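You operate a simulated robot arm through the tools that you are given. There is no shell and no other tool. Be economical: measure what you need, move in short steps, check, and stop when the job is done.

You are at the controls of a simulated two-armed robot. One attempt, no reset.

TASK
Switch the small spectrometer on and send a focused beam through the blue frame.
Fine: frame in the plate's middle row, focus dial to 7 sq, shutter slider open last.

It is judged by the outcome, as a careful person would: the job done as asked, and still so three seconds after it is handed in. It fails if anything else is knocked over, pushed out of place, dropped, spilled or broken.

THE ROBOT
Two 7-joint arms with fingered hands on one trunk, on a base that drives. Base frame: it is fixed to the floor where the robot stands at the start and does not move with it; the origin is under the middle of the robot, x ahead of it, y to its left, z up. Readings come in cm, degrees, newtons and seconds.
The left shoulder is at the start at [7, 14.9, 106], the right one opposite. With the tool pointing down near the work surface each hand reaches from about 44 to 80 cm from the robot's upright axis, wherever it stands, measured 20 degrees to its own side. Places, roughly: black filter [-400, 50, 75]; blue frame [-350, 50, 75]; detector box [-320, 100, 80]; focus dial [-380, 40, 90]; grid plate [-340, 70, 80]; mirror block [-350, 100, 75]; shutter slider [-370, 50, 80]; square post [-350, 100, 75]; switch of the small spectrometer [-370, 40, 90]. Payload 3.6 kg a hand.
The tool frame of a hand sits at the grasp point between the pads (the TCP): z along the fingers, y along the line on which they close. The tips reach 2.5 cm beyond it. The gripper opens to 8.8 cm. The gripper's body begins 2.9 cm behind the TCP. The gripper is a hand of 4 fingers: y runs from the thumb to the fingers, the wrist lies at [-1.3, -9.7, -16.2] in the tool frame, and closing takes about 1.5 s.
Orientation is that of the tool frame in the base frame, as a unit quaternion [x, y, z, w]. With the fingers straight down and the wrist toward the robot, the tool's x, y and z point along [0, 1, 0], [1, 0, 0] and [0, 0, -1] of the base frame.

THE INTERFACE
- The arms move only by the tool nudge_tool. It takes "left_commands", "right_commands" or both (then of equal length, played together; a hand with none holds still); each is a list of rows, each an object of numbers (a shift or turn left out is 0, a gripper value left out holds the last): "ax", "ay", "az": the turn, a rotation vector about the base's x, y, z in degrees; "x", "y", "z": the shift along the base's x, y, z in cm; "fingers": the closure, from 0 (fully open) to 1 (shut). In form: [{"ax": .., "ay": .., "az": .., "x": .., "y": .., "z": .., "fingers": ..}, ...]. A call has 1 to 10 rows; each row shifts and turns the commanded pose from where the row before left it. Rows are played at 5 a second. More than 5 cm and 8.6 degrees between two rows, or a gripper value outside its range, and nothing of the call is played. A pose out of reach is approached as far as the arm can. The call stops where the force on the tool passes 40 N (or 10 N more than at its start, if that is more) or the arm is blocked; 0.2 s more then pass. Each finger travels about 4.5 cm/s and halts on what it meets, pressing with about 30 N; the grip force reading is that of the motor and also rises with nothing between the fingers. The clock runs only during rows and for 0.2 s after the last one: add rows that do not move to give the fingers time. It gives the time, the measured TCP pose, the force on the tool (base axes), the opening and the grip force at its end, in the units of the frame above (readings bear some noise), with the torque about the TCP (base axes, N m) and any sound that the robot's microphone picked up, and new pictures: "views" is both (left out), scene, wrist or none (wrist: the cameras of the hands that moved).
- Cameras (640 x 400 px; columns grow to the right, rows downward): "scene" is now at [14.04, 0.4, 129.53]; the picture's right is [0.07, -1.00, 0.00], its down [-0.49, -0.04, -0.87] and it looks along [0.87, 0.06, -0.49] (base axes); focal length 273 px, centre (320, 200). "left" rides on the left gripper at [-6.4, -8.3, -9.8] in its tool frame; the picture's right is [-0.62, -0.37, 0.69], its down [0.71, -0.63, 0.30] and it looks along [0.32, 0.68, 0.65] (tool axes); focal length 265 px, centre (320, 200). "right" rides on the right gripper at [6.4, -8.3, -9.8] in its tool frame; the picture's right is [-0.62, 0.37, -0.69], its down [-0.71, -0.63, 0.30] and it looks along [-0.32, 0.68, 0.65] (tool axes); focal length 265 px, centre (320, 200). There is no depth. A picture from a camera that has moved, and an enlarged one, comes with that camera's place and axes in the base frame and with its lens.
- raise_lower(by): slides the trunk up (or, below 0, down) by that many cm; the arms and the scene camera ride with it, the base frame stays. It gives what a move gives, with no picture.
- drive_base(legs): drives the robot by 1 to 6 legs, each [ahead, left, turn to the left] in cm, cm and degrees, along the robot's own axes; the way and the turn of a leg run together, so that a leg with both is an arc; at most 150 cm and 180 degrees a leg. The arms and the cameras ride along, it lands a little off, and it stops where it bumps. It gives what a move gives, and a new picture of the scene camera.
- set_grasp(shape, hand): the hand has 4 fingers and takes this shape, open, in about a second: jaw (thumb against the fingers, like two jaws); tri (thumb and two fingers); tip (a fingertip pinch); poke (one finger out to press); point (the index stretched); flat (the hand flat); cup (the hand cupped); fist (a fist). The gripper value then closes the fingers along that shape, each until it touches; the sizes above hold for jaw. It gives what a move gives, with no picture.
- turn_head(pan, tilt): turns the head with the scene camera to pan (to the left, within 86 degrees either way) and tilt (down, from -29 to 69), counted from straight ahead of the robot. It gives what a move gives, and a new picture of the scene camera.
- inspect(camera, box): a new picture of the part [left, top, right, bottom] of that camera's present view, enlarged. The clock stands still meanwhile.
- close_job(): hands the job in; it is judged then, once.

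Go step by step. Nothing tells you exact positions but the pictures and the camera data: compare them with the known pose of the tool, close in by small moves and look again before you grip or let go. The budget is 135 turns and 274 pictures, counting those below and the enlarged ones. Unless the task says otherwise, let go and move clear before handing in, and close with one line.

The tools are called by a JSON object that holds its "fn" and its "kwargs". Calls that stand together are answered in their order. nudge_tool: Moves the arms, as the interface text tells. Its arguments: {"type":"object","properties":{"left_commands":{"type":"array"},"right_commands":{"type":"array"},"views":{"type":"string","enum":["both","scene","wrist","none"]}},"required":[]} The other tools are called the same way: raise_lower (by) slides the trunk up or down; set_grasp (shape, hand) gives the hand a shape; drive_base (legs) drives the base; turn_head (pan, tilt) turns the head that bears the scene camera; inspect (camera, box) takes an enlarged picture of a part of a camera's view; close_job () hands the job in.

At the start:

```text
time: 0.0
left_eef_pos: [50.21, 20.49, 113.57]
left_tool_rot: [0.709, 0.706, 0.0, 0.001]
left_contact_force: [-0.1, 0.7, 0.0]
left_torque: [0.03, 0.02, -0.01]
left_gripper_width: 8.78
left_grasp_force: 0.1
left_shape: jaw
right_eef_pos: [47.98, -25.68, 105.16]
right_tool_rot: [0.708, 0.706, 0.0, 0.0]
right_contact_force: [0.1, 0.2, 0.4]
right_torque: [0.02, 0.01, 0.02]
right_gripper_width: 8.77
right_grasp_force: 0.0
right_shape: jaw
trunk travel left (down, up): [-55.0, 39.0]
robot x, y, heading: [-0.05, 0.31, 0.0]
head pan, tilt: [4.1, 29.6]
```

scene: 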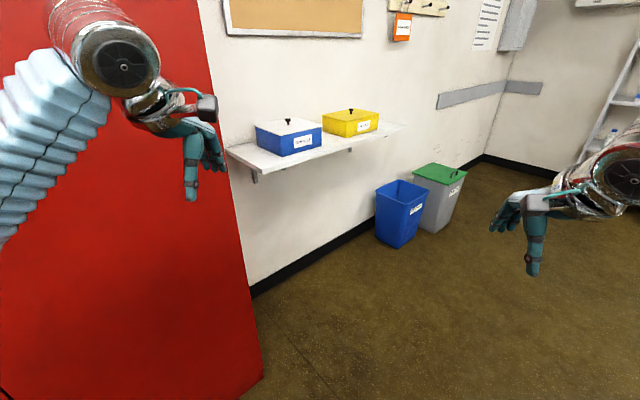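
right: 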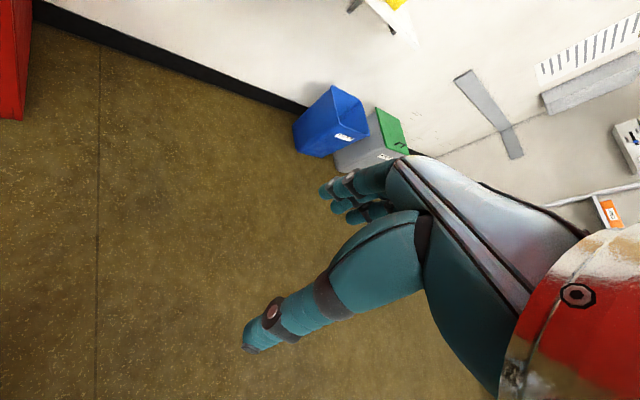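
left: 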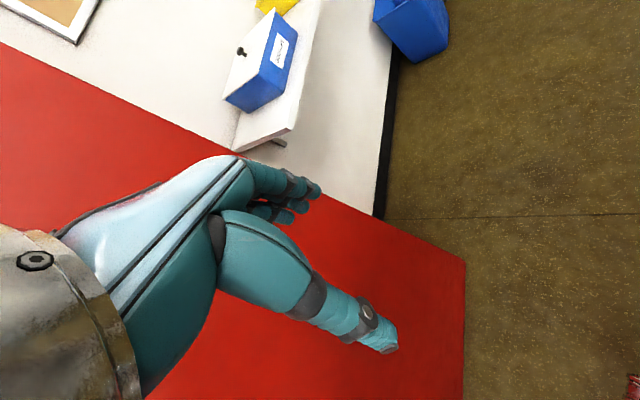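

The work lies about 3.5 m behind me, and a red cabinet stands close on the left. I'll look to both sides before turning.

{"fn": "turn_head", "kwargs": {"pan": -80, "tilt": 25}}

{"fn": "turn_head", "kwargs": {"pan": 80, "tilt": 25}}

```text
time: 1.6
left_eef_pos: [50.21, 20.6, 113.45]
left_tool_rot: [0.708, 0.706, -0.001, 0.0]
left_contact_force: [0.1, -0.4, 0.2]
left_torque: [0.03, 0.0, -0.01]
left_gripper_width: 8.79
left_grasp_force: 0.0
left_shape: jaw
right_eef_pos: [48.1, -25.68, 105.11]
right_tool_rot: [0.708, 0.706, 0.0, 0.0]
right_contact_force: [0.5, -0.2, 0.4]
right_torque: [0.01, 0.0, -0.01]
right_gripper_width: 8.76
right_grasp_force: 0.1
right_shape: jaw
trunk travel left (down, up): [-55.0, 39.0]
robot x, y, heading: [0.17, -0.21, 0.1]
head pan, tilt: [-80.0, 25.0]
camera scene: at [6.62, -9.32, 130.26], right [-0.98, -0.17, 0.0], down [-0.07, 0.42, -0.91], along [0.16, -0.89, -0.42], focal length 273 px, centre (320, 200)
```

scene: 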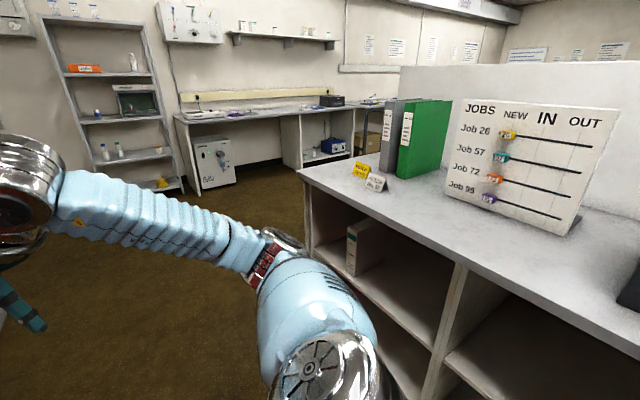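

```text
time: 4.0
left_eef_pos: [50.25, 20.48, 113.33]
left_tool_rot: [0.708, 0.706, -0.001, 0.0]
left_contact_force: [0.2, -0.3, -0.4]
left_torque: [-0.02, 0.0, 0.01]
left_gripper_width: 8.76
left_grasp_force: 0.0
left_shape: jaw
right_eef_pos: [48.1, -25.76, 105.19]
right_tool_rot: [0.708, 0.706, -0.001, 0.001]
right_contact_force: [-0.4, 0.0, 0.5]
right_torque: [0.01, -0.01, 0.02]
right_gripper_width: 8.75
right_grasp_force: 0.2
right_shape: jaw
trunk travel left (down, up): [-55.0, 39.0]
robot x, y, heading: [-0.18, -0.35, -0.0]
head pan, tilt: [80.0, 25.0]
camera scene: at [6.62, 8.82, 130.26], right [0.98, -0.17, 0.0], down [-0.07, -0.42, -0.91], along [0.16, 0.89, -0.42], focal length 273 px, centre (320, 200)
```

scene: 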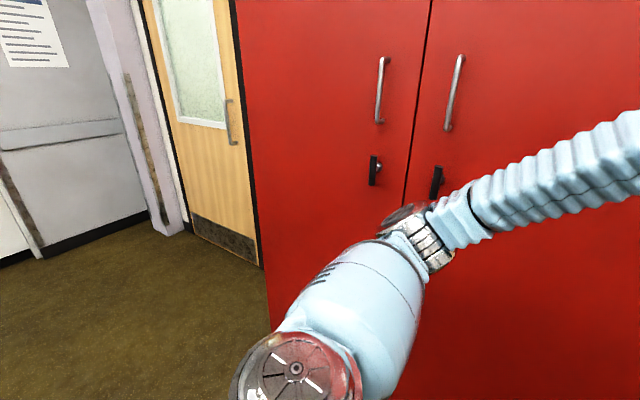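

The red cabinet is about 80 cm from my axis and a counter sits to the right-rear. My hands sweep about 55 cm, so I'll turn left in steps and look as I go.

{"fn": "turn_head", "kwargs": {"pan": 60, "tilt": 25}}

{"fn": "drive_base", "kwargs": {"legs": [[0, 0, 100]]}}

```text
time: 4.9
left_eef_pos: [50.23, 20.41, 113.63]
left_tool_rot: [0.708, 0.706, -0.001, 0.0]
left_contact_force: [0.2, -0.2, -0.2]
left_torque: [0.01, -0.01, -0.01]
left_gripper_width: 8.78
left_grasp_force: 0.1
left_shape: jaw
right_eef_pos: [48.03, -25.69, 105.11]
right_tool_rot: [0.708, 0.706, 0.0, 0.0]
right_contact_force: [-0.5, -0.6, 0.9]
right_torque: [0.02, 0.0, -0.01]
right_gripper_width: 8.78
right_grasp_force: 0.2
right_shape: jaw
trunk travel left (down, up): [-55.0, 39.0]
robot x, y, heading: [-0.11, -0.47, 0.1]
head pan, tilt: [60.0, 25.0]
camera scene: at [9.6, 7.74, 130.26], right [0.87, -0.5, 0.0], down [-0.21, -0.37, -0.91], along [0.45, 0.79, -0.42], focal length 273 px, centre (320, 200)
```

scene: 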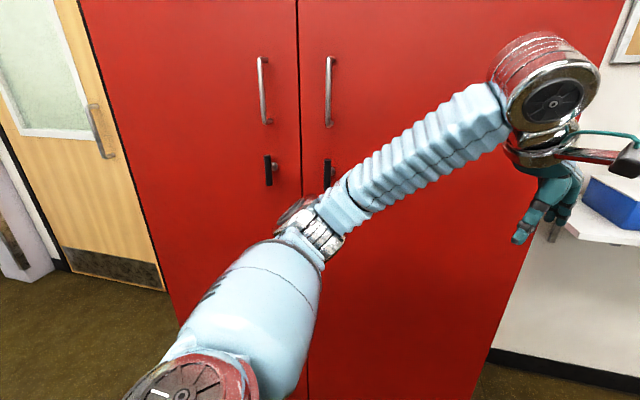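

```text
time: 16.4
left_eef_pos: [-29.56, 45.53, 113.36]
left_tool_rot: [-0.091, 0.996, -0.001, 0.001]
left_contact_force: [-0.8, -1.0, 0.2]
left_torque: [0.03, -0.04, 0.01]
left_gripper_width: 8.78
left_grasp_force: 0.0
left_shape: jaw
right_eef_pos: [16.16, 52.07, 105.09]
right_tool_rot: [-0.092, 0.996, 0.0, 0.0]
right_contact_force: [0.3, 0.1, -1.1]
right_torque: [-0.03, 0.02, 0.0]
right_gripper_width: 8.77
right_grasp_force: 0.1
right_shape: jaw
trunk travel left (down, up): [-55.0, 39.0]
robot x, y, heading: [0.09, -0.22, 100.9]
head pan, tilt: [60.0, 25.0]
camera scene: at [-9.61, 7.73, 130.26], right [0.33, 0.94, 0.0], down [0.4, -0.14, -0.91], along [-0.86, 0.3, -0.42], focal length 273 px, centre (320, 200)
```

scene: 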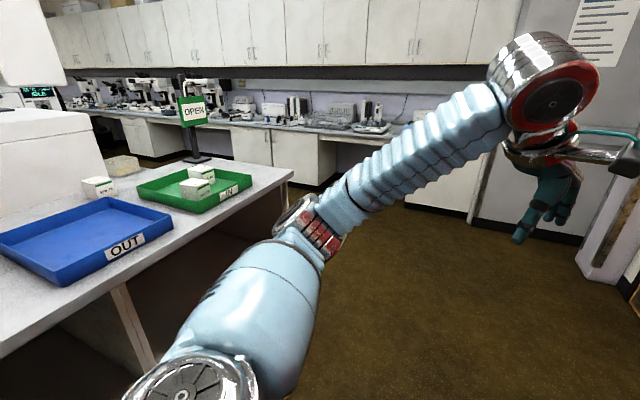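

I see a counter with trays on my left and a wall bench with instruments beyond the open floor. I'll turn further to face the bench.

{"fn": "drive_base", "kwargs": {"legs": [[0, 0, 60]]}}

{"fn": "turn_head", "kwargs": {"pan": 15, "tilt": 20}}

```text
time: 23.3
left_eef_pos: [-54.27, -0.74, 113.33]
left_tool_rot: [-0.563, 0.827, 0.0, 0.001]
left_contact_force: [0.5, -1.0, -0.1]
left_torque: [-0.02, 0.02, 0.0]
left_gripper_width: 8.78
left_grasp_force: 0.1
left_shape: jaw
right_eef_pos: [-35.4, 41.47, 105.11]
right_tool_rot: [-0.562, 0.827, 0.001, 0.0]
right_contact_force: [0.5, -0.1, 0.7]
right_torque: [0.0, -0.04, -0.01]
right_gripper_width: 8.78
right_grasp_force: 0.0
right_shape: jaw
trunk travel left (down, up): [-55.0, 39.0]
robot x, y, heading: [0.22, -0.01, 158.8]
head pan, tilt: [60.0, 25.0]
camera scene: at [-11.87, -4.16, 130.26], right [-0.63, 0.78, 0.0], down [0.33, 0.26, -0.91], along [-0.71, -0.57, -0.42], focal length 273 px, centre (320, 200)
```

scene: 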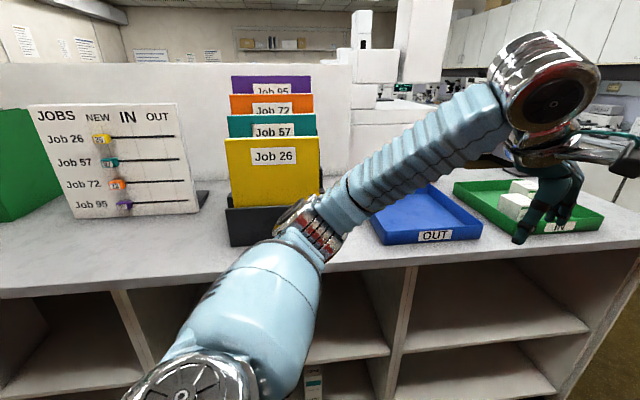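

```text
time: 24.4
left_eef_pos: [-54.27, -0.85, 113.45]
left_tool_rot: [-0.563, 0.827, 0.0, 0.0]
left_contact_force: [-0.7, -0.7, -0.3]
left_torque: [0.01, 0.0, 0.0]
left_gripper_width: 8.79
left_grasp_force: 0.1
left_shape: jaw
right_eef_pos: [-35.39, 41.52, 105.05]
right_tool_rot: [-0.563, 0.826, 0.0, 0.0]
right_contact_force: [-0.3, 0.6, 0.2]
right_torque: [0.05, -0.01, 0.02]
right_gripper_width: 8.77
right_grasp_force: 0.2
right_shape: jaw
trunk travel left (down, up): [-55.0, 39.0]
robot x, y, heading: [-0.15, -0.06, 158.7]
head pan, tilt: [15.0, 20.0]
camera scene: at [-13.92, 2.57, 131.07], right [0.11, 0.99, 0.0], down [0.34, -0.04, -0.94], along [-0.93, 0.1, -0.34], focal length 273 px, centre (320, 200)
```

scene: 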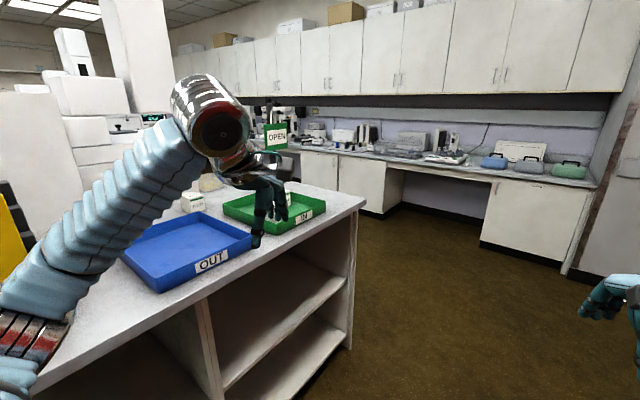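

The expected target spot projects to about column 330, row 145. I'll zoom in there.

{"fn": "inspect", "kwargs": {"camera": "scene", "box": [240, 90, 480, 240]}}

```text
2.67 times, centred on (360, 165) of scene
camera zoom: at [-13.92, 2.57, 131.07], right [0.11, 0.99, 0.0], down [0.34, -0.04, -0.94], along [-0.93, 0.1, -0.34], focal length 727 px, centre (213, 293)
```

zoom: 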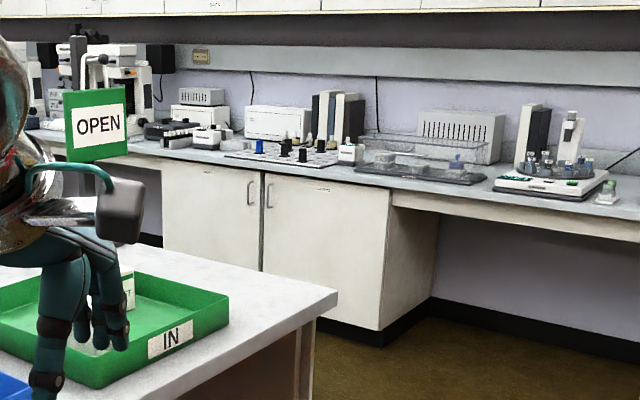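

The plate and instruments sit near scene (350,146), and the bench runs at about 41°, so I should face about 131°. The tray counter ends near (-123,33), leaving roughly a 130 cm aisle. I'll turn to face the bench and look.

{"fn": "drive_base", "kwargs": {"legs": [[0, 0, -28]]}}

{"fn": "turn_head", "kwargs": {"pan": 25, "tilt": 25}}

```text
time: 28.2
left_eef_pos: [-48.08, 24.79, 113.49]
left_tool_rot: [-0.345, 0.939, 0.0, 0.001]
left_contact_force: [1.2, 0.3, 0.3]
left_torque: [-0.03, -0.01, 0.01]
left_gripper_width: 8.76
left_grasp_force: 0.0
left_shape: jaw
right_eef_pos: [-11.83, 53.24, 105.14]
right_tool_rot: [-0.346, 0.938, 0.0, 0.0]
right_contact_force: [0.0, 0.0, 0.0]
right_torque: [0.02, 0.03, -0.01]
right_gripper_width: 8.79
right_grasp_force: 0.0
right_shape: jaw
trunk travel left (down, up): [-55.0, 39.0]
robot x, y, heading: [-0.35, -0.3, 131.0]
head pan, tilt: [15.0, 20.0]
camera scene: at [-10.92, 8.82, 131.07], right [0.57, 0.82, 0.0], down [0.28, -0.19, -0.94], along [-0.78, 0.53, -0.34], focal length 273 px, centre (320, 200)
```

scene: 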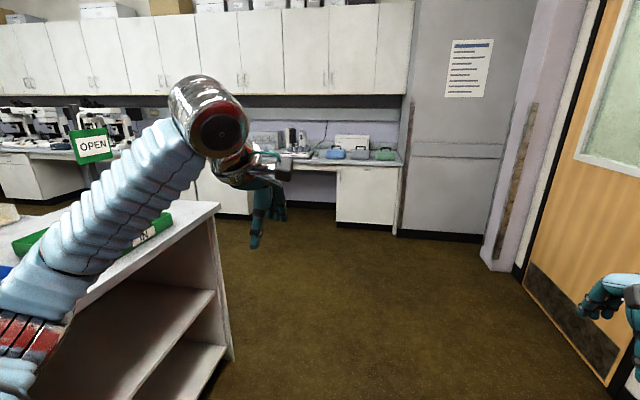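

```text
time: 28.9
left_eef_pos: [-48.26, 24.84, 113.46]
left_tool_rot: [-0.346, 0.938, 0.0, 0.001]
left_contact_force: [0.3, -0.7, 0.6]
left_torque: [0.01, 0.01, 0.01]
left_gripper_width: 8.79
left_grasp_force: 0.1
left_shape: jaw
right_eef_pos: [-11.81, 53.19, 105.06]
right_tool_rot: [-0.345, 0.938, 0.0, 0.0]
right_contact_force: [0.0, 0.0, 0.1]
right_torque: [0.0, -0.02, -0.01]
right_gripper_width: 8.77
right_grasp_force: 0.1
right_shape: jaw
trunk travel left (down, up): [-55.0, 39.0]
robot x, y, heading: [0.01, 0.15, 130.8]
head pan, tilt: [25.0, 25.0]
camera scene: at [-11.64, 7.35, 130.26], right [0.41, 0.91, 0.0], down [0.38, -0.17, -0.91], along [-0.83, 0.38, -0.42], focal length 273 px, centre (320, 200)
```

scene: 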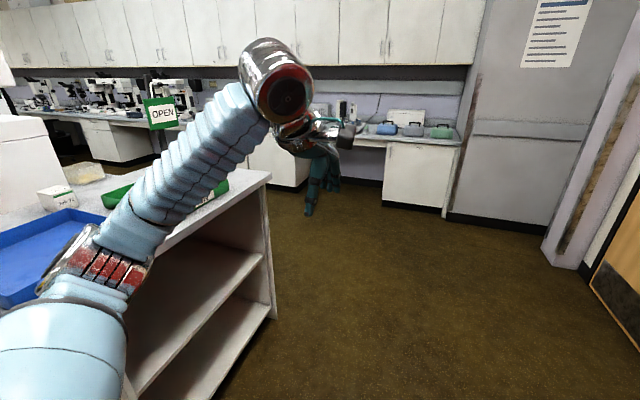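

My heading is 131° and the counter's front lies about 65 cm to my left. I'll drive ahead past its end, keeping slightly right.

{"fn": "drive_base", "kwargs": {"legs": [[85, -8, 0], [80, 0, 0]]}}

{"fn": "turn_head", "kwargs": {"pan": 55, "tilt": 25}}

```text
time: 50.4
left_eef_pos: [-152.11, 154.36, 113.46]
left_tool_rot: [-0.352, 0.936, 0.001, 0.001]
left_contact_force: [1.0, 0.3, 0.5]
left_torque: [0.02, 0.01, 0.02]
left_gripper_width: 8.77
left_grasp_force: 0.1
left_shape: jaw
right_eef_pos: [-116.17, 183.29, 105.21]
right_tool_rot: [-0.351, 0.936, 0.0, 0.0]
right_contact_force: [-0.3, 0.5, 0.6]
right_torque: [0.0, 0.01, 0.02]
right_gripper_width: 8.77
right_grasp_force: 0.0
right_shape: jaw
trunk travel left (down, up): [-55.0, 39.0]
robot x, y, heading: [-103.72, 130.52, 131.3]
head pan, tilt: [25.0, 25.0]
camera scene: at [-115.41, 137.54, 130.26], right [0.4, 0.92, 0.0], down [0.39, -0.17, -0.91], along [-0.83, 0.36, -0.42], focal length 273 px, centre (320, 200)
```

scene: 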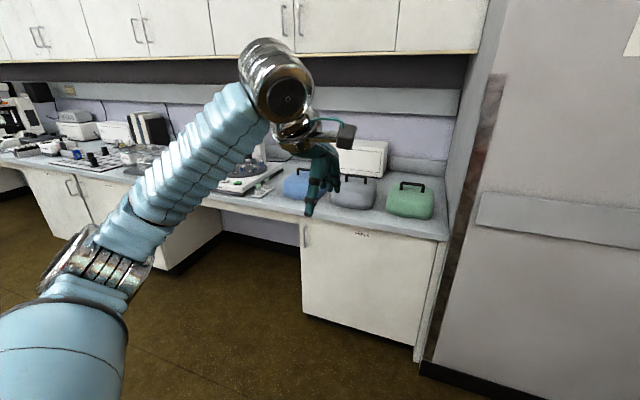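

```text
time: 51.3
left_eef_pos: [-152.26, 154.39, 113.31]
left_tool_rot: [-0.351, 0.936, 0.0, 0.001]
left_contact_force: [-0.9, -1.0, 0.2]
left_torque: [0.05, -0.01, 0.01]
left_gripper_width: 8.79
left_grasp_force: 0.0
left_shape: jaw
right_eef_pos: [-116.07, 183.42, 105.15]
right_tool_rot: [-0.352, 0.936, 0.0, 0.0]
right_contact_force: [0.0, -0.5, 0.2]
right_torque: [0.0, 0.01, 0.04]
right_gripper_width: 8.77
right_grasp_force: 0.0
right_shape: jaw
trunk travel left (down, up): [-55.0, 39.0]
robot x, y, heading: [-103.32, 130.49, 131.5]
head pan, tilt: [55.0, 25.0]
camera scene: at [-116.06, 132.83, 130.27], right [-0.11, 0.99, 0.0], down [0.42, 0.05, -0.91], along [-0.9, -0.1, -0.42], focal length 273 px, centre (320, 200)
```

scene: 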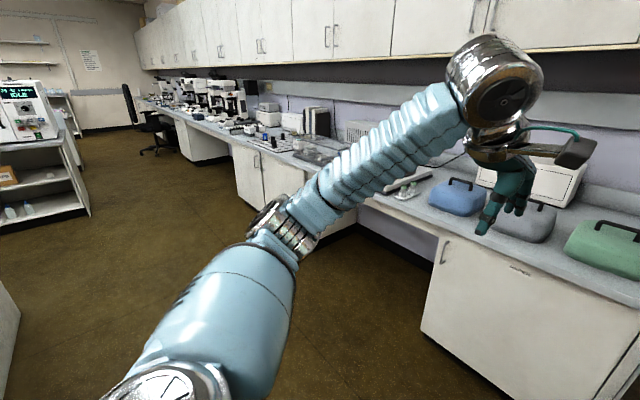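

The aisle to the left along the bench is clear. I'll slide left along it.

{"fn": "drive_base", "kwargs": {"legs": [[0, 110, 0], [0, 100, 0]]}}

{"fn": "turn_head", "kwargs": {"pan": 10, "tilt": 32}}

```text
time: 77.9
left_eef_pos: [-309.35, 19.26, 113.45]
left_tool_rot: [-0.343, 0.939, 0.0, 0.001]
left_contact_force: [0.5, 0.3, -0.5]
left_torque: [0.02, -0.01, 0.03]
left_gripper_width: 8.78
left_grasp_force: 0.1
left_shape: jaw
right_eef_pos: [-272.61, 47.66, 105.15]
right_tool_rot: [-0.343, 0.939, 0.0, -0.001]
right_contact_force: [0.0, 0.2, 0.3]
right_torque: [0.01, -0.05, 0.02]
right_gripper_width: 8.77
right_grasp_force: 0.2
right_shape: jaw
trunk travel left (down, up): [-55.0, 39.0]
robot x, y, heading: [-260.94, -5.55, 130.4]
head pan, tilt: [55.0, 25.0]
camera scene: at [-273.55, -2.86, 130.26], right [-0.09, 1.0, 0.0], down [0.42, 0.04, -0.91], along [-0.9, -0.08, -0.42], focal length 273 px, centre (320, 200)
```

scene: 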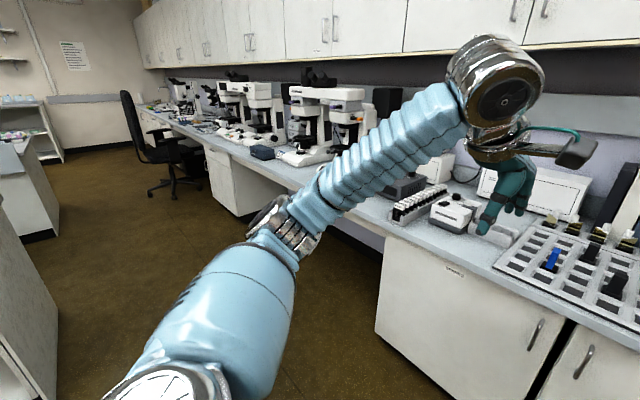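

```text
time: 79.0
left_eef_pos: [-309.2, 19.22, 113.43]
left_tool_rot: [-0.344, 0.939, 0.0, 0.001]
left_contact_force: [-0.1, -0.1, 0.1]
left_torque: [0.03, 0.0, -0.03]
left_gripper_width: 8.75
left_grasp_force: 0.0
left_shape: jaw
right_eef_pos: [-272.85, 47.64, 104.98]
right_tool_rot: [-0.344, 0.939, 0.0, 0.001]
right_contact_force: [0.5, 0.1, -0.7]
right_torque: [-0.05, 0.02, 0.01]
right_gripper_width: 8.75
right_grasp_force: 0.1
right_shape: jaw
trunk travel left (down, up): [-55.0, 39.0]
robot x, y, heading: [-260.9, -5.31, 130.4]
head pan, tilt: [10.0, 32.0]
camera scene: at [-271.29, 3.69, 129.15], right [0.64, 0.77, 0.0], down [0.41, -0.34, -0.85], along [-0.65, 0.54, -0.53], focal length 273 px, centre (320, 200)
```

scene: 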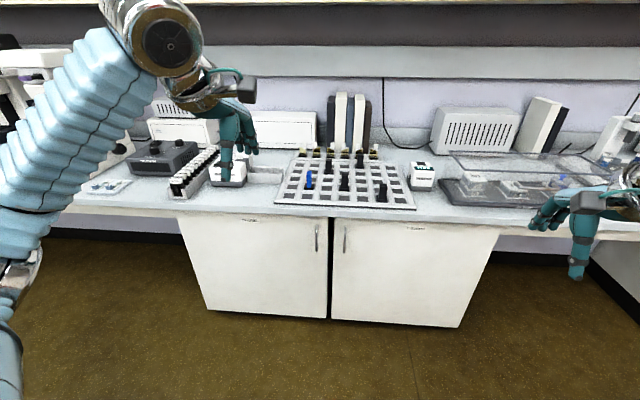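

The plate and spectrometer are ahead. I'll zoom in on both.

{"fn": "inspect", "kwargs": {"camera": "scene", "box": [160, 125, 320, 225]}}

{"fn": "inspect", "kwargs": {"camera": "scene", "box": [260, 120, 448, 220]}}

```text
4.00 times, centred on (240, 175) of scene
camera zoom: at [-271.29, 3.69, 129.15], right [0.64, 0.77, 0.0], down [0.41, -0.34, -0.85], along [-0.65, 0.54, -0.53], focal length 1091 px, centre (640, 300)
```

zoom: 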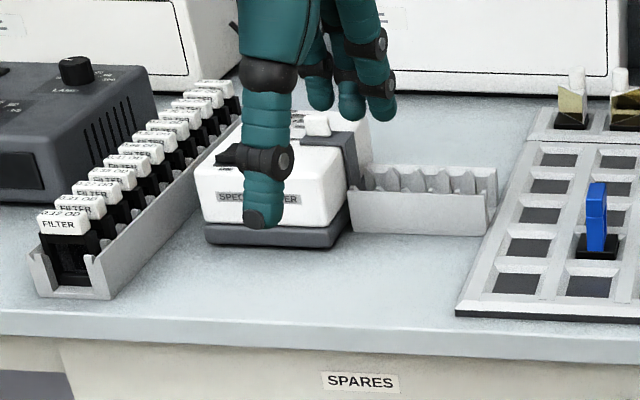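

```text
3.40 times, centred on (354, 170) of scene
camera zoom: at [-271.29, 3.69, 129.15], right [0.64, 0.77, 0.0], down [0.41, -0.34, -0.85], along [-0.65, 0.54, -0.53], focal length 929 px, centre (204, 302)
```

zoom: 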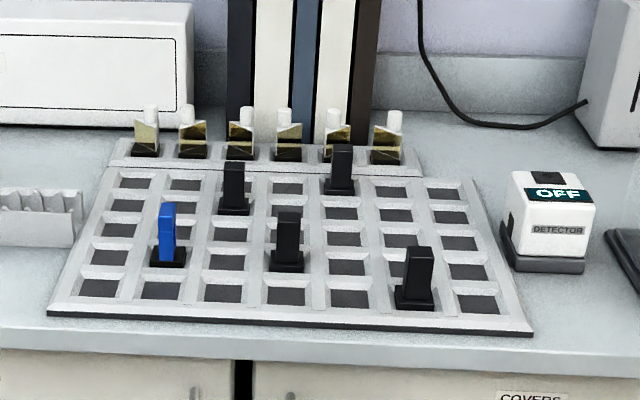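

The blue frame is in row 4, column 2 of a 5×7 plate, the spectrometer is left of the plate, and the detector on the right reads OFF. I'll drive so the left hand faces the spectrometer and the right hand faces the frame.

{"fn": "drive_base", "kwargs": {"legs": [[0, 32, 0], [20, 0, 0]]}}

{"fn": "turn_head", "kwargs": {"pan": 0, "tilt": 45}}

```text
time: 86.5
left_eef_pos: [-346.54, 13.48, 113.45]
left_tool_rot: [-0.346, 0.938, 0.001, 0.0]
left_contact_force: [-0.9, 0.1, 0.6]
left_torque: [0.01, -0.03, 0.03]
left_gripper_width: 8.74
left_grasp_force: 0.0
left_shape: jaw
right_eef_pos: [-310.18, 41.87, 105.1]
right_tool_rot: [-0.345, 0.939, 0.0, 0.001]
right_contact_force: [0.0, 0.4, 0.1]
right_torque: [-0.01, -0.01, 0.0]
right_gripper_width: 8.77
right_grasp_force: 0.1
right_shape: jaw
trunk travel left (down, up): [-55.0, 39.0]
robot x, y, heading: [-298.53, -10.99, 130.8]
head pan, tilt: [10.0, 32.0]
camera scene: at [-308.74, -1.86, 129.16], right [0.63, 0.77, 0.0], down [0.41, -0.34, -0.85], along [-0.66, 0.54, -0.53], focal length 273 px, centre (320, 200)
```

scene: 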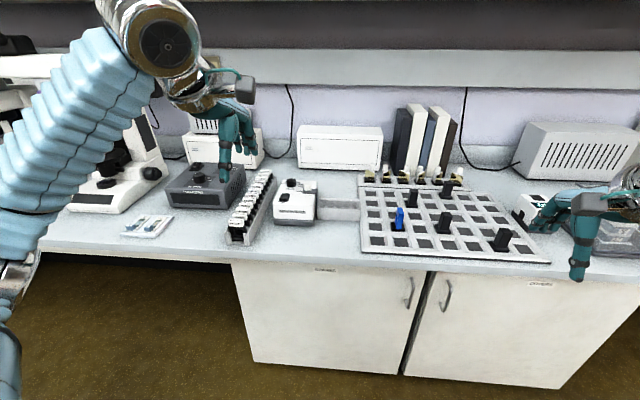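

```text
time: 87.2
left_eef_pos: [-346.7, 13.49, 113.56]
left_tool_rot: [-0.346, 0.938, 0.001, 0.001]
left_contact_force: [-0.3, -0.2, 0.6]
left_torque: [-0.03, 0.02, -0.01]
left_gripper_width: 8.79
left_grasp_force: 0.0
left_shape: jaw
right_eef_pos: [-310.26, 42.08, 105.1]
right_tool_rot: [-0.346, 0.938, 0.0, -0.001]
right_contact_force: [-0.2, -0.8, -0.5]
right_torque: [-0.02, 0.02, 0.01]
right_gripper_width: 8.79
right_grasp_force: 0.0
right_shape: jaw
trunk travel left (down, up): [-55.0, 39.0]
robot x, y, heading: [-298.38, -10.84, 130.7]
head pan, tilt: [0.0, 45.0]
camera scene: at [-307.16, -1.32, 127.21], right [0.76, 0.65, 0.0], down [0.46, -0.54, -0.71], along [-0.46, 0.54, -0.71], focal length 273 px, centre (320, 200)
```

scene: 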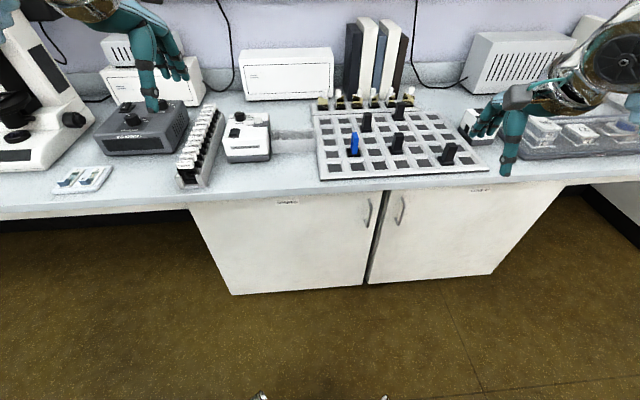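

Triangulation puts the frame near (-345,59,76), 83 cm ahead, and there is floor space in front of the base. I'll advance 23 cm.

{"fn": "drive_base", "kwargs": {"legs": [[23, 0, 0]]}}

{"fn": "inspect", "kwargs": {"camera": "scene", "box": [180, 120, 340, 220]}}

```text
time: 90.7
left_eef_pos: [-361.26, 30.64, 113.45]
left_tool_rot: [-0.345, 0.938, 0.001, 0.002]
left_contact_force: [0.2, -0.3, 0.8]
left_torque: [-0.01, 0.0, 0.03]
left_gripper_width: 8.78
left_grasp_force: 0.0
left_shape: jaw
right_eef_pos: [-324.67, 58.96, 105.05]
right_tool_rot: [-0.344, 0.939, 0.0, 0.0]
right_contact_force: [-0.1, 0.2, 1.1]
right_torque: [-0.02, 0.02, 0.02]
right_gripper_width: 8.77
right_grasp_force: 0.1
right_shape: jaw
trunk travel left (down, up): [-55.0, 39.0]
robot x, y, heading: [-313.72, 5.9, 130.8]
head pan, tilt: [0.0, 45.0]
camera scene: at [-321.9, 15.92, 127.21], right [0.76, 0.65, 0.0], down [0.46, -0.54, -0.71], along [-0.46, 0.54, -0.71], focal length 273 px, centre (320, 200)
```

scene: 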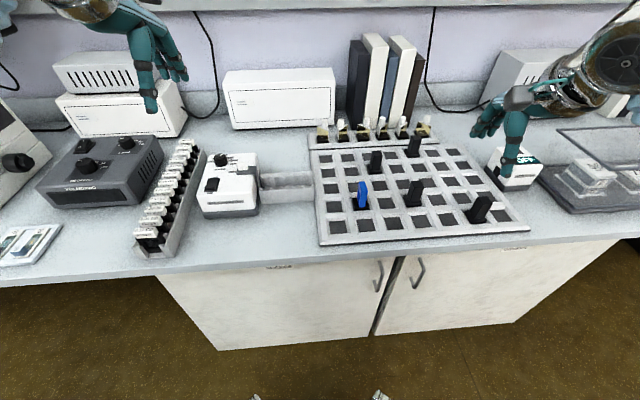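

```text
4.00 times, centred on (260, 170) of scene
camera zoom: at [-321.9, 15.92, 127.21], right [0.76, 0.65, 0.0], down [0.46, -0.54, -0.71], along [-0.46, 0.54, -0.71], focal length 1091 px, centre (560, 320)
```

zoom: 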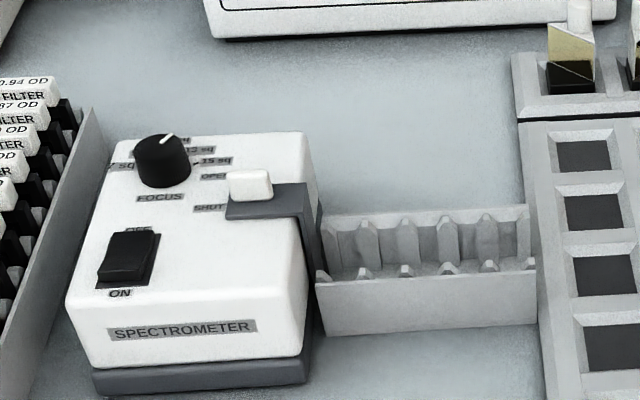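

Spectrometer controls are clear: the switch's ON end faces me, the FOCUS dial has a white pointer, and the shutter slider is marked SHUT/OPEN. I'll zoom in closely on the dial and then the plate.

{"fn": "inspect", "kwargs": {"camera": "scene", "box": [200, 145, 264, 185]}}

{"fn": "inspect", "kwargs": {"camera": "scene", "box": [300, 120, 460, 250]}}

```text
10.00 times, centred on (232, 165) of scene
camera zoom: at [-321.9, 15.92, 127.21], right [0.76, 0.65, 0.0], down [0.46, -0.54, -0.71], along [-0.46, 0.54, -0.71], focal length 2728 px, centre (1200, 550)
```

zoom: 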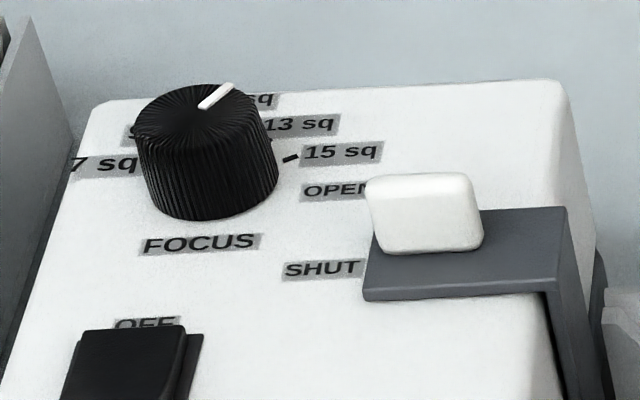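

```text
3.08 times, centred on (380, 185) of scene
camera zoom: at [-321.9, 15.92, 127.21], right [0.76, 0.65, 0.0], down [0.46, -0.54, -0.71], along [-0.46, 0.54, -0.71], focal length 839 px, centre (135, 246)
```

zoom: 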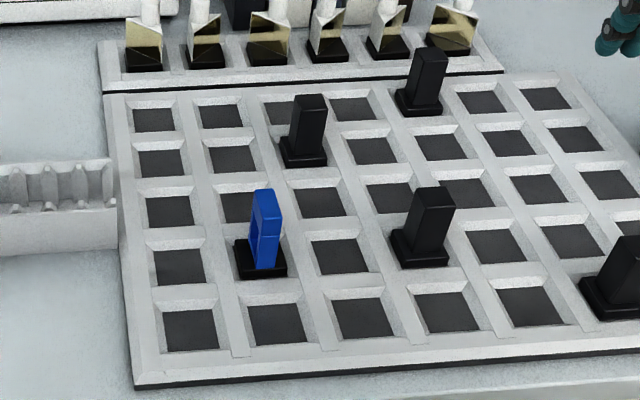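

The plate pitch is about 6.8 cm and the middle row is empty, so the frame needs to move one row back, to row 3. I'll take a close look at the frame.

{"fn": "inspect", "kwargs": {"camera": "scene", "box": [336, 165, 400, 215]}}

```text
8.00 times, centred on (368, 190) of scene
camera zoom: at [-321.9, 15.92, 127.21], right [0.76, 0.65, 0.0], down [0.46, -0.54, -0.71], along [-0.46, 0.54, -0.71], focal length 2182 px, centre (-64, 280)
```

zoom: 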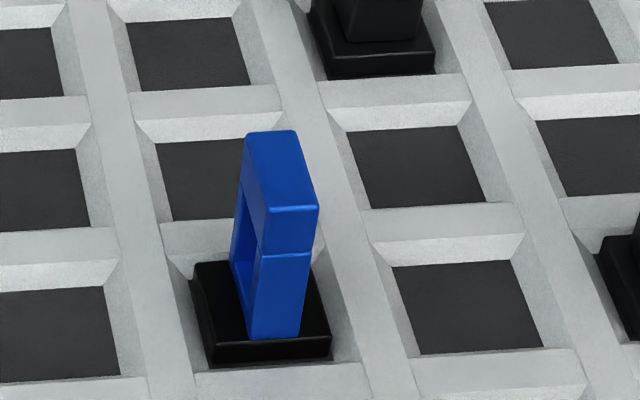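

The frame's opening already faces along the beam (sideways), so it only needs shifting one row back without a turn. I'll bring the right hand above it.

{"fn": "nudge_tool", "kwargs": {"right_commands": [{"x": -4, "y": 0.5}, {"x": -4, "y": 0.5}, {"x": -4, "y": 0.4}, {"x": -4, "y": 0.4}, {"x": -4.2, "y": 0.4}, {"z": -4}, {"z": -4}]}}

```text
time: 92.3
left_eef_pos: [-361.4, 30.69, 113.45]
left_tool_rot: [-0.345, 0.939, 0.0, 0.001]
left_contact_force: [-0.6, -0.1, 0.0]
left_torque: [0.0, 0.04, 0.02]
left_gripper_width: 8.78
left_grasp_force: 0.1
left_shape: jaw
right_eef_pos: [-345.15, 61.42, 97.01]
right_tool_rot: [-0.344, 0.939, -0.001, 0.0]
right_contact_force: [0.9, -0.1, -0.3]
right_torque: [0.02, 0.0, 0.02]
right_gripper_width: 8.78
right_grasp_force: 0.0
right_shape: jaw
trunk travel left (down, up): [-55.0, 39.0]
robot x, y, heading: [-313.11, 6.16, 130.2]
head pan, tilt: [0.0, 45.0]
camera scene: at [-322.0, 16.02, 127.2], right [0.76, 0.65, 0.0], down [0.46, -0.54, -0.71], along [-0.46, 0.54, -0.71], focal length 273 px, centre (320, 200)
camera right: at [-344.57, 50.92, 106.79], right [0.23, 0.68, 0.69], down [0.95, -0.02, -0.3], along [-0.19, 0.73, -0.65], focal length 265 px, centre (320, 200)
```

scene: 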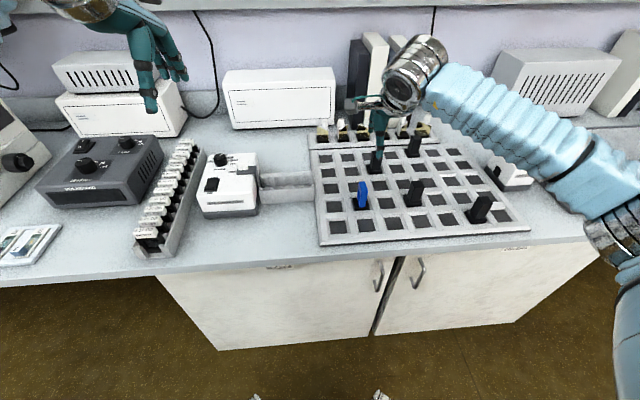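
right: 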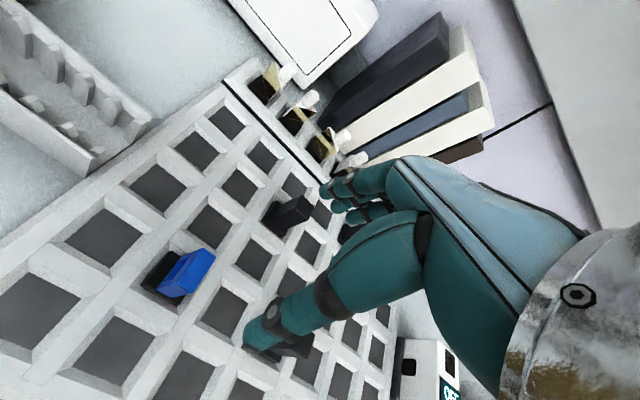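

By the wrist camera the frame's top is at about (-345.5,60.4), almost under the TCP. I'll lower part way and look again.

{"fn": "nudge_tool", "kwargs": {"right_commands": [{"x": -0.2, "y": -0.6, "z": -3}, {"z": -3}, {"z": -1.5}]}}

{"fn": "inspect", "kwargs": {"camera": "scene", "box": [320, 120, 440, 220]}}

```text
time: 93.1
left_eef_pos: [-361.15, 30.52, 113.34]
left_tool_rot: [-0.345, 0.939, 0.0, 0.001]
left_contact_force: [-0.6, -0.2, 0.1]
left_torque: [-0.01, 0.01, 0.01]
left_gripper_width: 8.76
left_grasp_force: 0.0
left_shape: jaw
right_eef_pos: [-345.07, 60.73, 89.66]
right_tool_rot: [-0.345, 0.939, 0.0, 0.0]
right_contact_force: [-0.3, 0.3, 0.1]
right_torque: [0.0, -0.02, 0.01]
right_gripper_width: 8.77
right_grasp_force: 0.1
right_shape: jaw
trunk travel left (down, up): [-55.0, 39.0]
robot x, y, heading: [-313.41, 6.44, 130.7]
head pan, tilt: [0.0, 45.0]
camera scene: at [-321.88, 15.95, 127.21], right [0.76, 0.65, 0.0], down [0.46, -0.54, -0.71], along [-0.46, 0.54, -0.71], focal length 273 px, centre (320, 200)
camera right: at [-344.6, 50.11, 99.47], right [0.23, 0.68, 0.69], down [0.95, -0.02, -0.3], along [-0.2, 0.73, -0.65], focal length 265 px, centre (320, 200)
```

scene: 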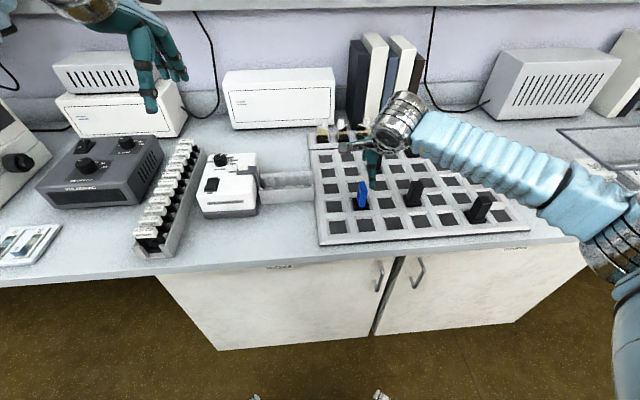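
right: 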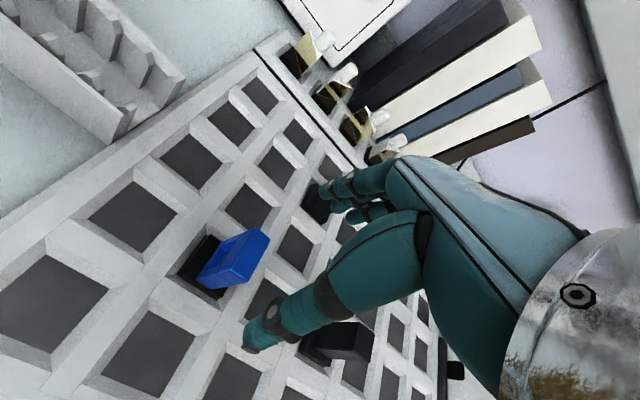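

```text
4.00 times, centred on (380, 170) of scene
camera zoom: at [-321.88, 15.95, 127.21], right [0.76, 0.65, 0.0], down [0.46, -0.54, -0.71], along [-0.46, 0.54, -0.71], focal length 1091 px, centre (80, 320)
```

zoom: 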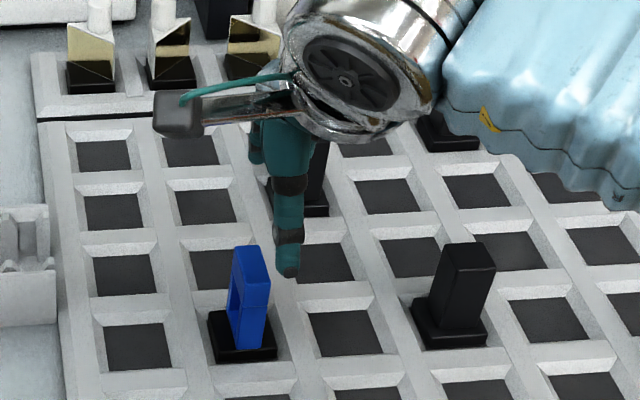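

With the zoom offsets corrected, the scene and wrist cameras agree: the frame is at about (-345.9,60.1), 0.8 cm left of the TCP. I'll correct and descend further.

{"fn": "nudge_tool", "kwargs": {"right_commands": [{"x": -0.65, "y": -0.55, "z": -2}, {"z": -3}]}}

{"fn": "inspect", "kwargs": {"camera": "scene", "box": [320, 130, 416, 220]}}

```text
time: 93.7
left_eef_pos: [-361.25, 30.7, 113.44]
left_tool_rot: [-0.345, 0.938, 0.0, 0.002]
left_contact_force: [0.0, -0.3, 0.6]
left_torque: [0.02, 0.0, 0.03]
left_gripper_width: 8.78
left_grasp_force: 0.0
left_shape: jaw
right_eef_pos: [-345.79, 60.07, 84.63]
right_tool_rot: [-0.344, 0.939, 0.0, 0.0]
right_contact_force: [0.1, -0.1, 0.5]
right_torque: [-0.01, 0.03, -0.03]
right_gripper_width: 8.76
right_grasp_force: 0.0
right_shape: jaw
trunk travel left (down, up): [-55.0, 39.0]
robot x, y, heading: [-313.17, 6.1, 130.6]
head pan, tilt: [0.0, 45.0]
camera scene: at [-321.87, 16.05, 127.2], right [0.76, 0.65, 0.0], down [0.46, -0.54, -0.71], along [-0.46, 0.54, -0.71], focal length 273 px, centre (320, 200)
camera right: at [-345.32, 49.57, 94.45], right [0.23, 0.68, 0.69], down [0.95, -0.02, -0.3], along [-0.19, 0.73, -0.65], focal length 265 px, centre (320, 200)
```

scene: 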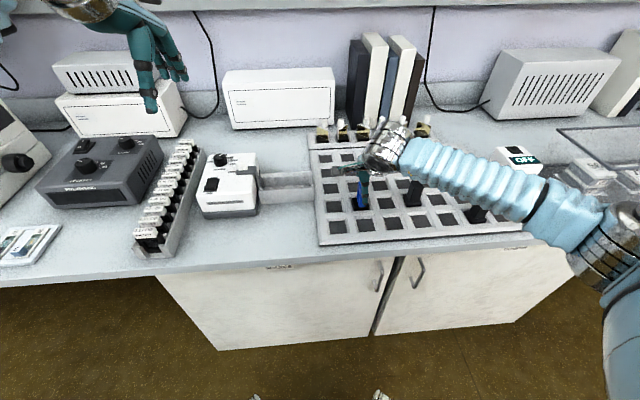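
right: 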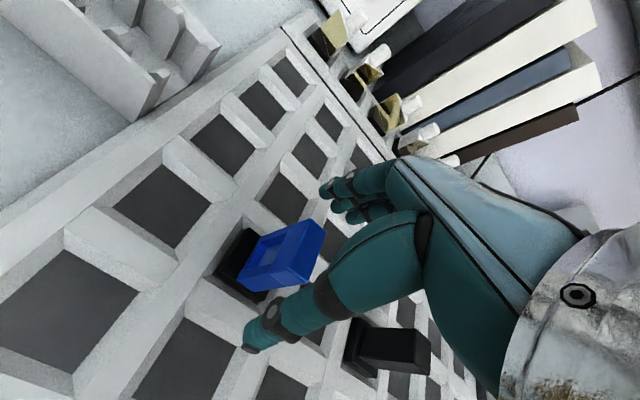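

```text
4.44 times, centred on (368, 175) of scene
camera zoom: at [-321.87, 16.05, 127.2], right [0.76, 0.65, 0.0], down [0.46, -0.54, -0.71], along [-0.46, 0.54, -0.71], focal length 1212 px, centre (107, 311)
```

zoom: 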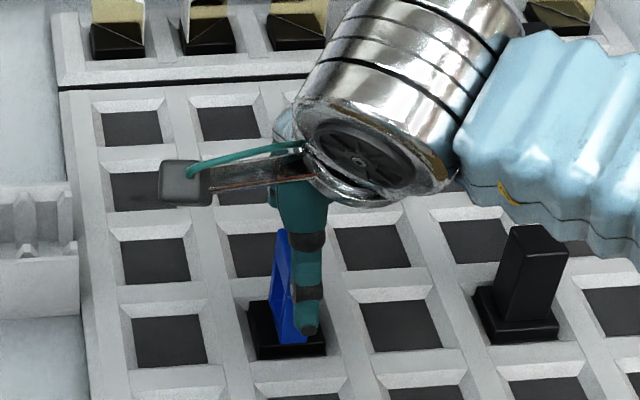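

The frame is now between thumb and fingers, needing only a slight left trim. I'll descend to grip height and close.

{"fn": "nudge_tool", "kwargs": {"right_commands": [{"x": -0.25, "y": -0.2, "z": -2}, {"z": -2}]}}

{"fn": "inspect", "kwargs": {"camera": "scene", "box": [320, 150, 400, 220]}}

```text
time: 94.3
left_eef_pos: [-361.24, 30.65, 113.42]
left_tool_rot: [-0.346, 0.938, -0.001, 0.001]
left_contact_force: [-0.1, -0.6, 0.2]
left_torque: [0.01, 0.0, 0.03]
left_gripper_width: 8.77
left_grasp_force: 0.1
left_shape: jaw
right_eef_pos: [-345.9, 59.91, 80.42]
right_tool_rot: [-0.345, 0.938, 0.0, 0.001]
right_contact_force: [0.0, 0.3, 0.4]
right_torque: [0.01, 0.01, 0.03]
right_gripper_width: 8.78
right_grasp_force: 0.0
right_shape: jaw
trunk travel left (down, up): [-55.0, 39.0]
robot x, y, heading: [-313.49, 6.36, 130.5]
head pan, tilt: [0.0, 45.0]
camera scene: at [-321.89, 16.03, 127.2], right [0.76, 0.65, 0.0], down [0.46, -0.54, -0.71], along [-0.46, 0.54, -0.71], focal length 273 px, centre (320, 200)
camera right: at [-345.46, 49.37, 90.27], right [0.23, 0.68, 0.69], down [0.95, -0.02, -0.3], along [-0.2, 0.73, -0.65], focal length 265 px, centre (320, 200)
```

scene: 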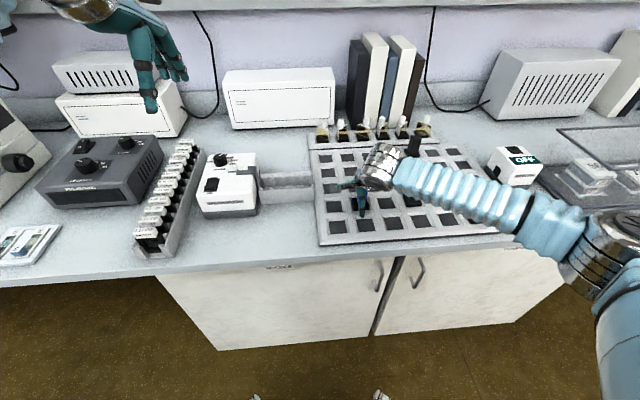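
right: 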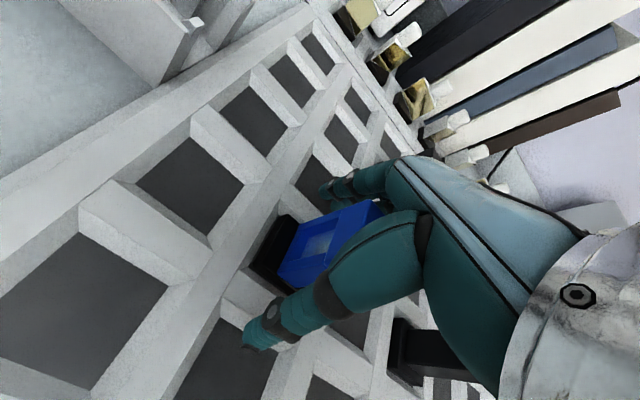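

```text
5.71 times, centred on (360, 185) of scene
camera zoom: at [-321.89, 16.03, 127.2], right [0.76, 0.65, 0.0], down [0.46, -0.54, -0.71], along [-0.46, 0.54, -0.71], focal length 1559 px, centre (91, 286)
```

zoom: 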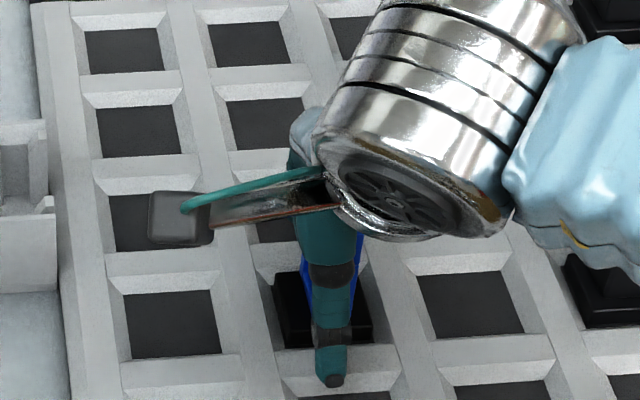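

The thumb is centred in front of the frame, so I'll close gently.

{"fn": "nudge_tool", "kwargs": {"right_commands": [{"fingers": 0.3}, {"fingers": 0.5}, {"fingers": 0.7}, {"fingers": 0.9}, {"fingers": 0.9}, {"fingers": 0.9}, {"fingers": 0.9}]}}

```text
time: 95.9
left_eef_pos: [-361.23, 30.51, 113.4]
left_tool_rot: [-0.345, 0.939, 0.0, 0.0]
left_contact_force: [0.2, 0.0, 0.3]
left_torque: [-0.01, 0.02, 0.0]
left_gripper_width: 8.76
left_grasp_force: 0.1
left_shape: jaw
right_eef_pos: [-345.89, 59.79, 80.52]
right_tool_rot: [-0.346, 0.938, 0.0, 0.0]
right_contact_force: [0.8, -1.4, -0.7]
right_torque: [0.01, -0.01, 0.02]
right_gripper_width: 3.17
right_grasp_force: 29.7
right_shape: jaw
trunk travel left (down, up): [-55.0, 39.0]
robot x, y, heading: [-313.35, 5.94, 130.4]
head pan, tilt: [0.0, 45.0]
camera scene: at [-321.92, 15.97, 127.2], right [0.76, 0.65, 0.0], down [0.46, -0.54, -0.71], along [-0.46, 0.54, -0.71], focal length 273 px, centre (320, 200)
camera right: at [-345.48, 49.36, 90.33], right [0.23, 0.68, 0.69], down [0.95, -0.02, -0.3], along [-0.19, 0.73, -0.65], focal length 265 px, centre (320, 200)
```

scene: 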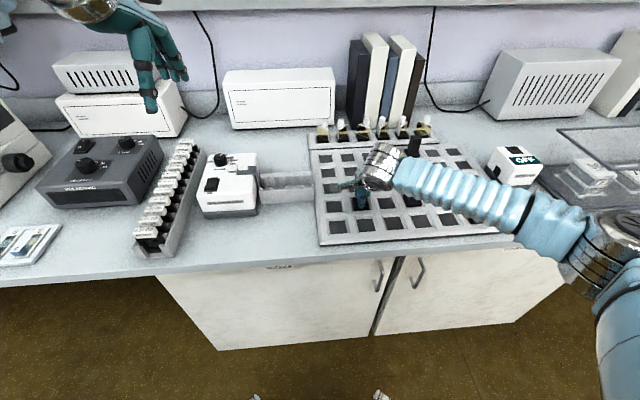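
right: 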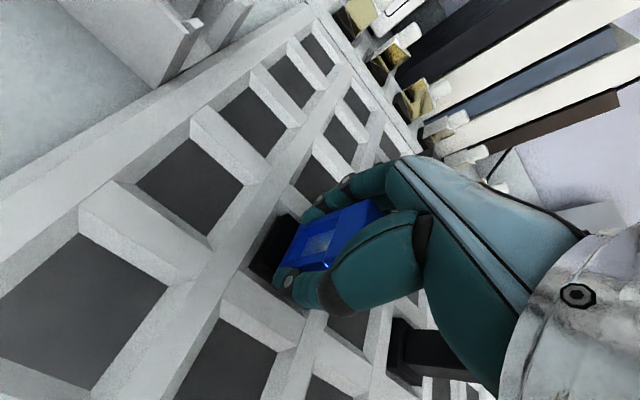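

The grip holds (3.2 cm). I'll lift straight up and check.

{"fn": "nudge_tool", "kwargs": {"right_commands": [{"z": 1.5}, {"z": 2}, {"z": 1}]}}

{"fn": "inspect", "kwargs": {"camera": "scene", "box": [320, 140, 432, 230]}}

```text
time: 96.7
left_eef_pos: [-361.3, 30.6, 113.48]
left_tool_rot: [-0.345, 0.939, 0.0, 0.001]
left_contact_force: [-0.9, 0.6, -0.2]
left_torque: [0.0, -0.01, 0.01]
left_gripper_width: 8.78
left_grasp_force: 0.0
left_shape: jaw
right_eef_pos: [-345.99, 59.88, 85.12]
right_tool_rot: [-0.345, 0.939, -0.001, 0.001]
right_contact_force: [0.0, -0.6, -0.5]
right_torque: [-0.01, 0.01, -0.03]
right_gripper_width: 3.17
right_grasp_force: 29.8
right_shape: jaw
trunk travel left (down, up): [-55.0, 39.0]
robot x, y, heading: [-313.35, 6.31, 130.4]
head pan, tilt: [0.0, 45.0]
camera scene: at [-321.94, 16.0, 127.2], right [0.76, 0.65, 0.0], down [0.46, -0.54, -0.71], along [-0.46, 0.54, -0.71], focal length 273 px, centre (320, 200)
camera right: at [-345.58, 49.39, 94.93], right [0.23, 0.68, 0.69], down [0.95, -0.02, -0.3], along [-0.19, 0.73, -0.65], focal length 265 px, centre (320, 200)
```

scene: 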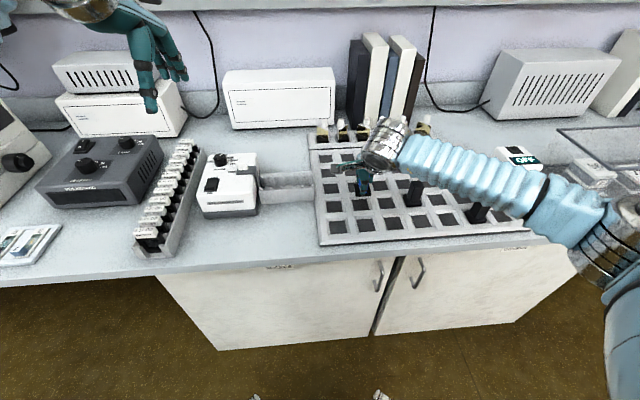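
right: 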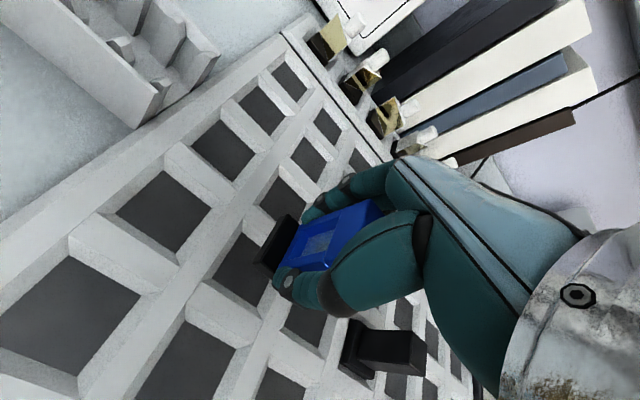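

```text
4.44 times, centred on (376, 185) of scene
camera zoom: at [-321.94, 16.0, 127.2], right [0.76, 0.65, 0.0], down [0.46, -0.54, -0.71], along [-0.46, 0.54, -0.71], focal length 1212 px, centre (71, 267)
```

zoom: 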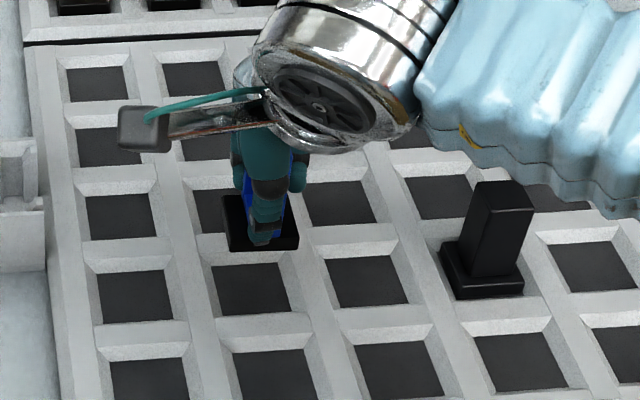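

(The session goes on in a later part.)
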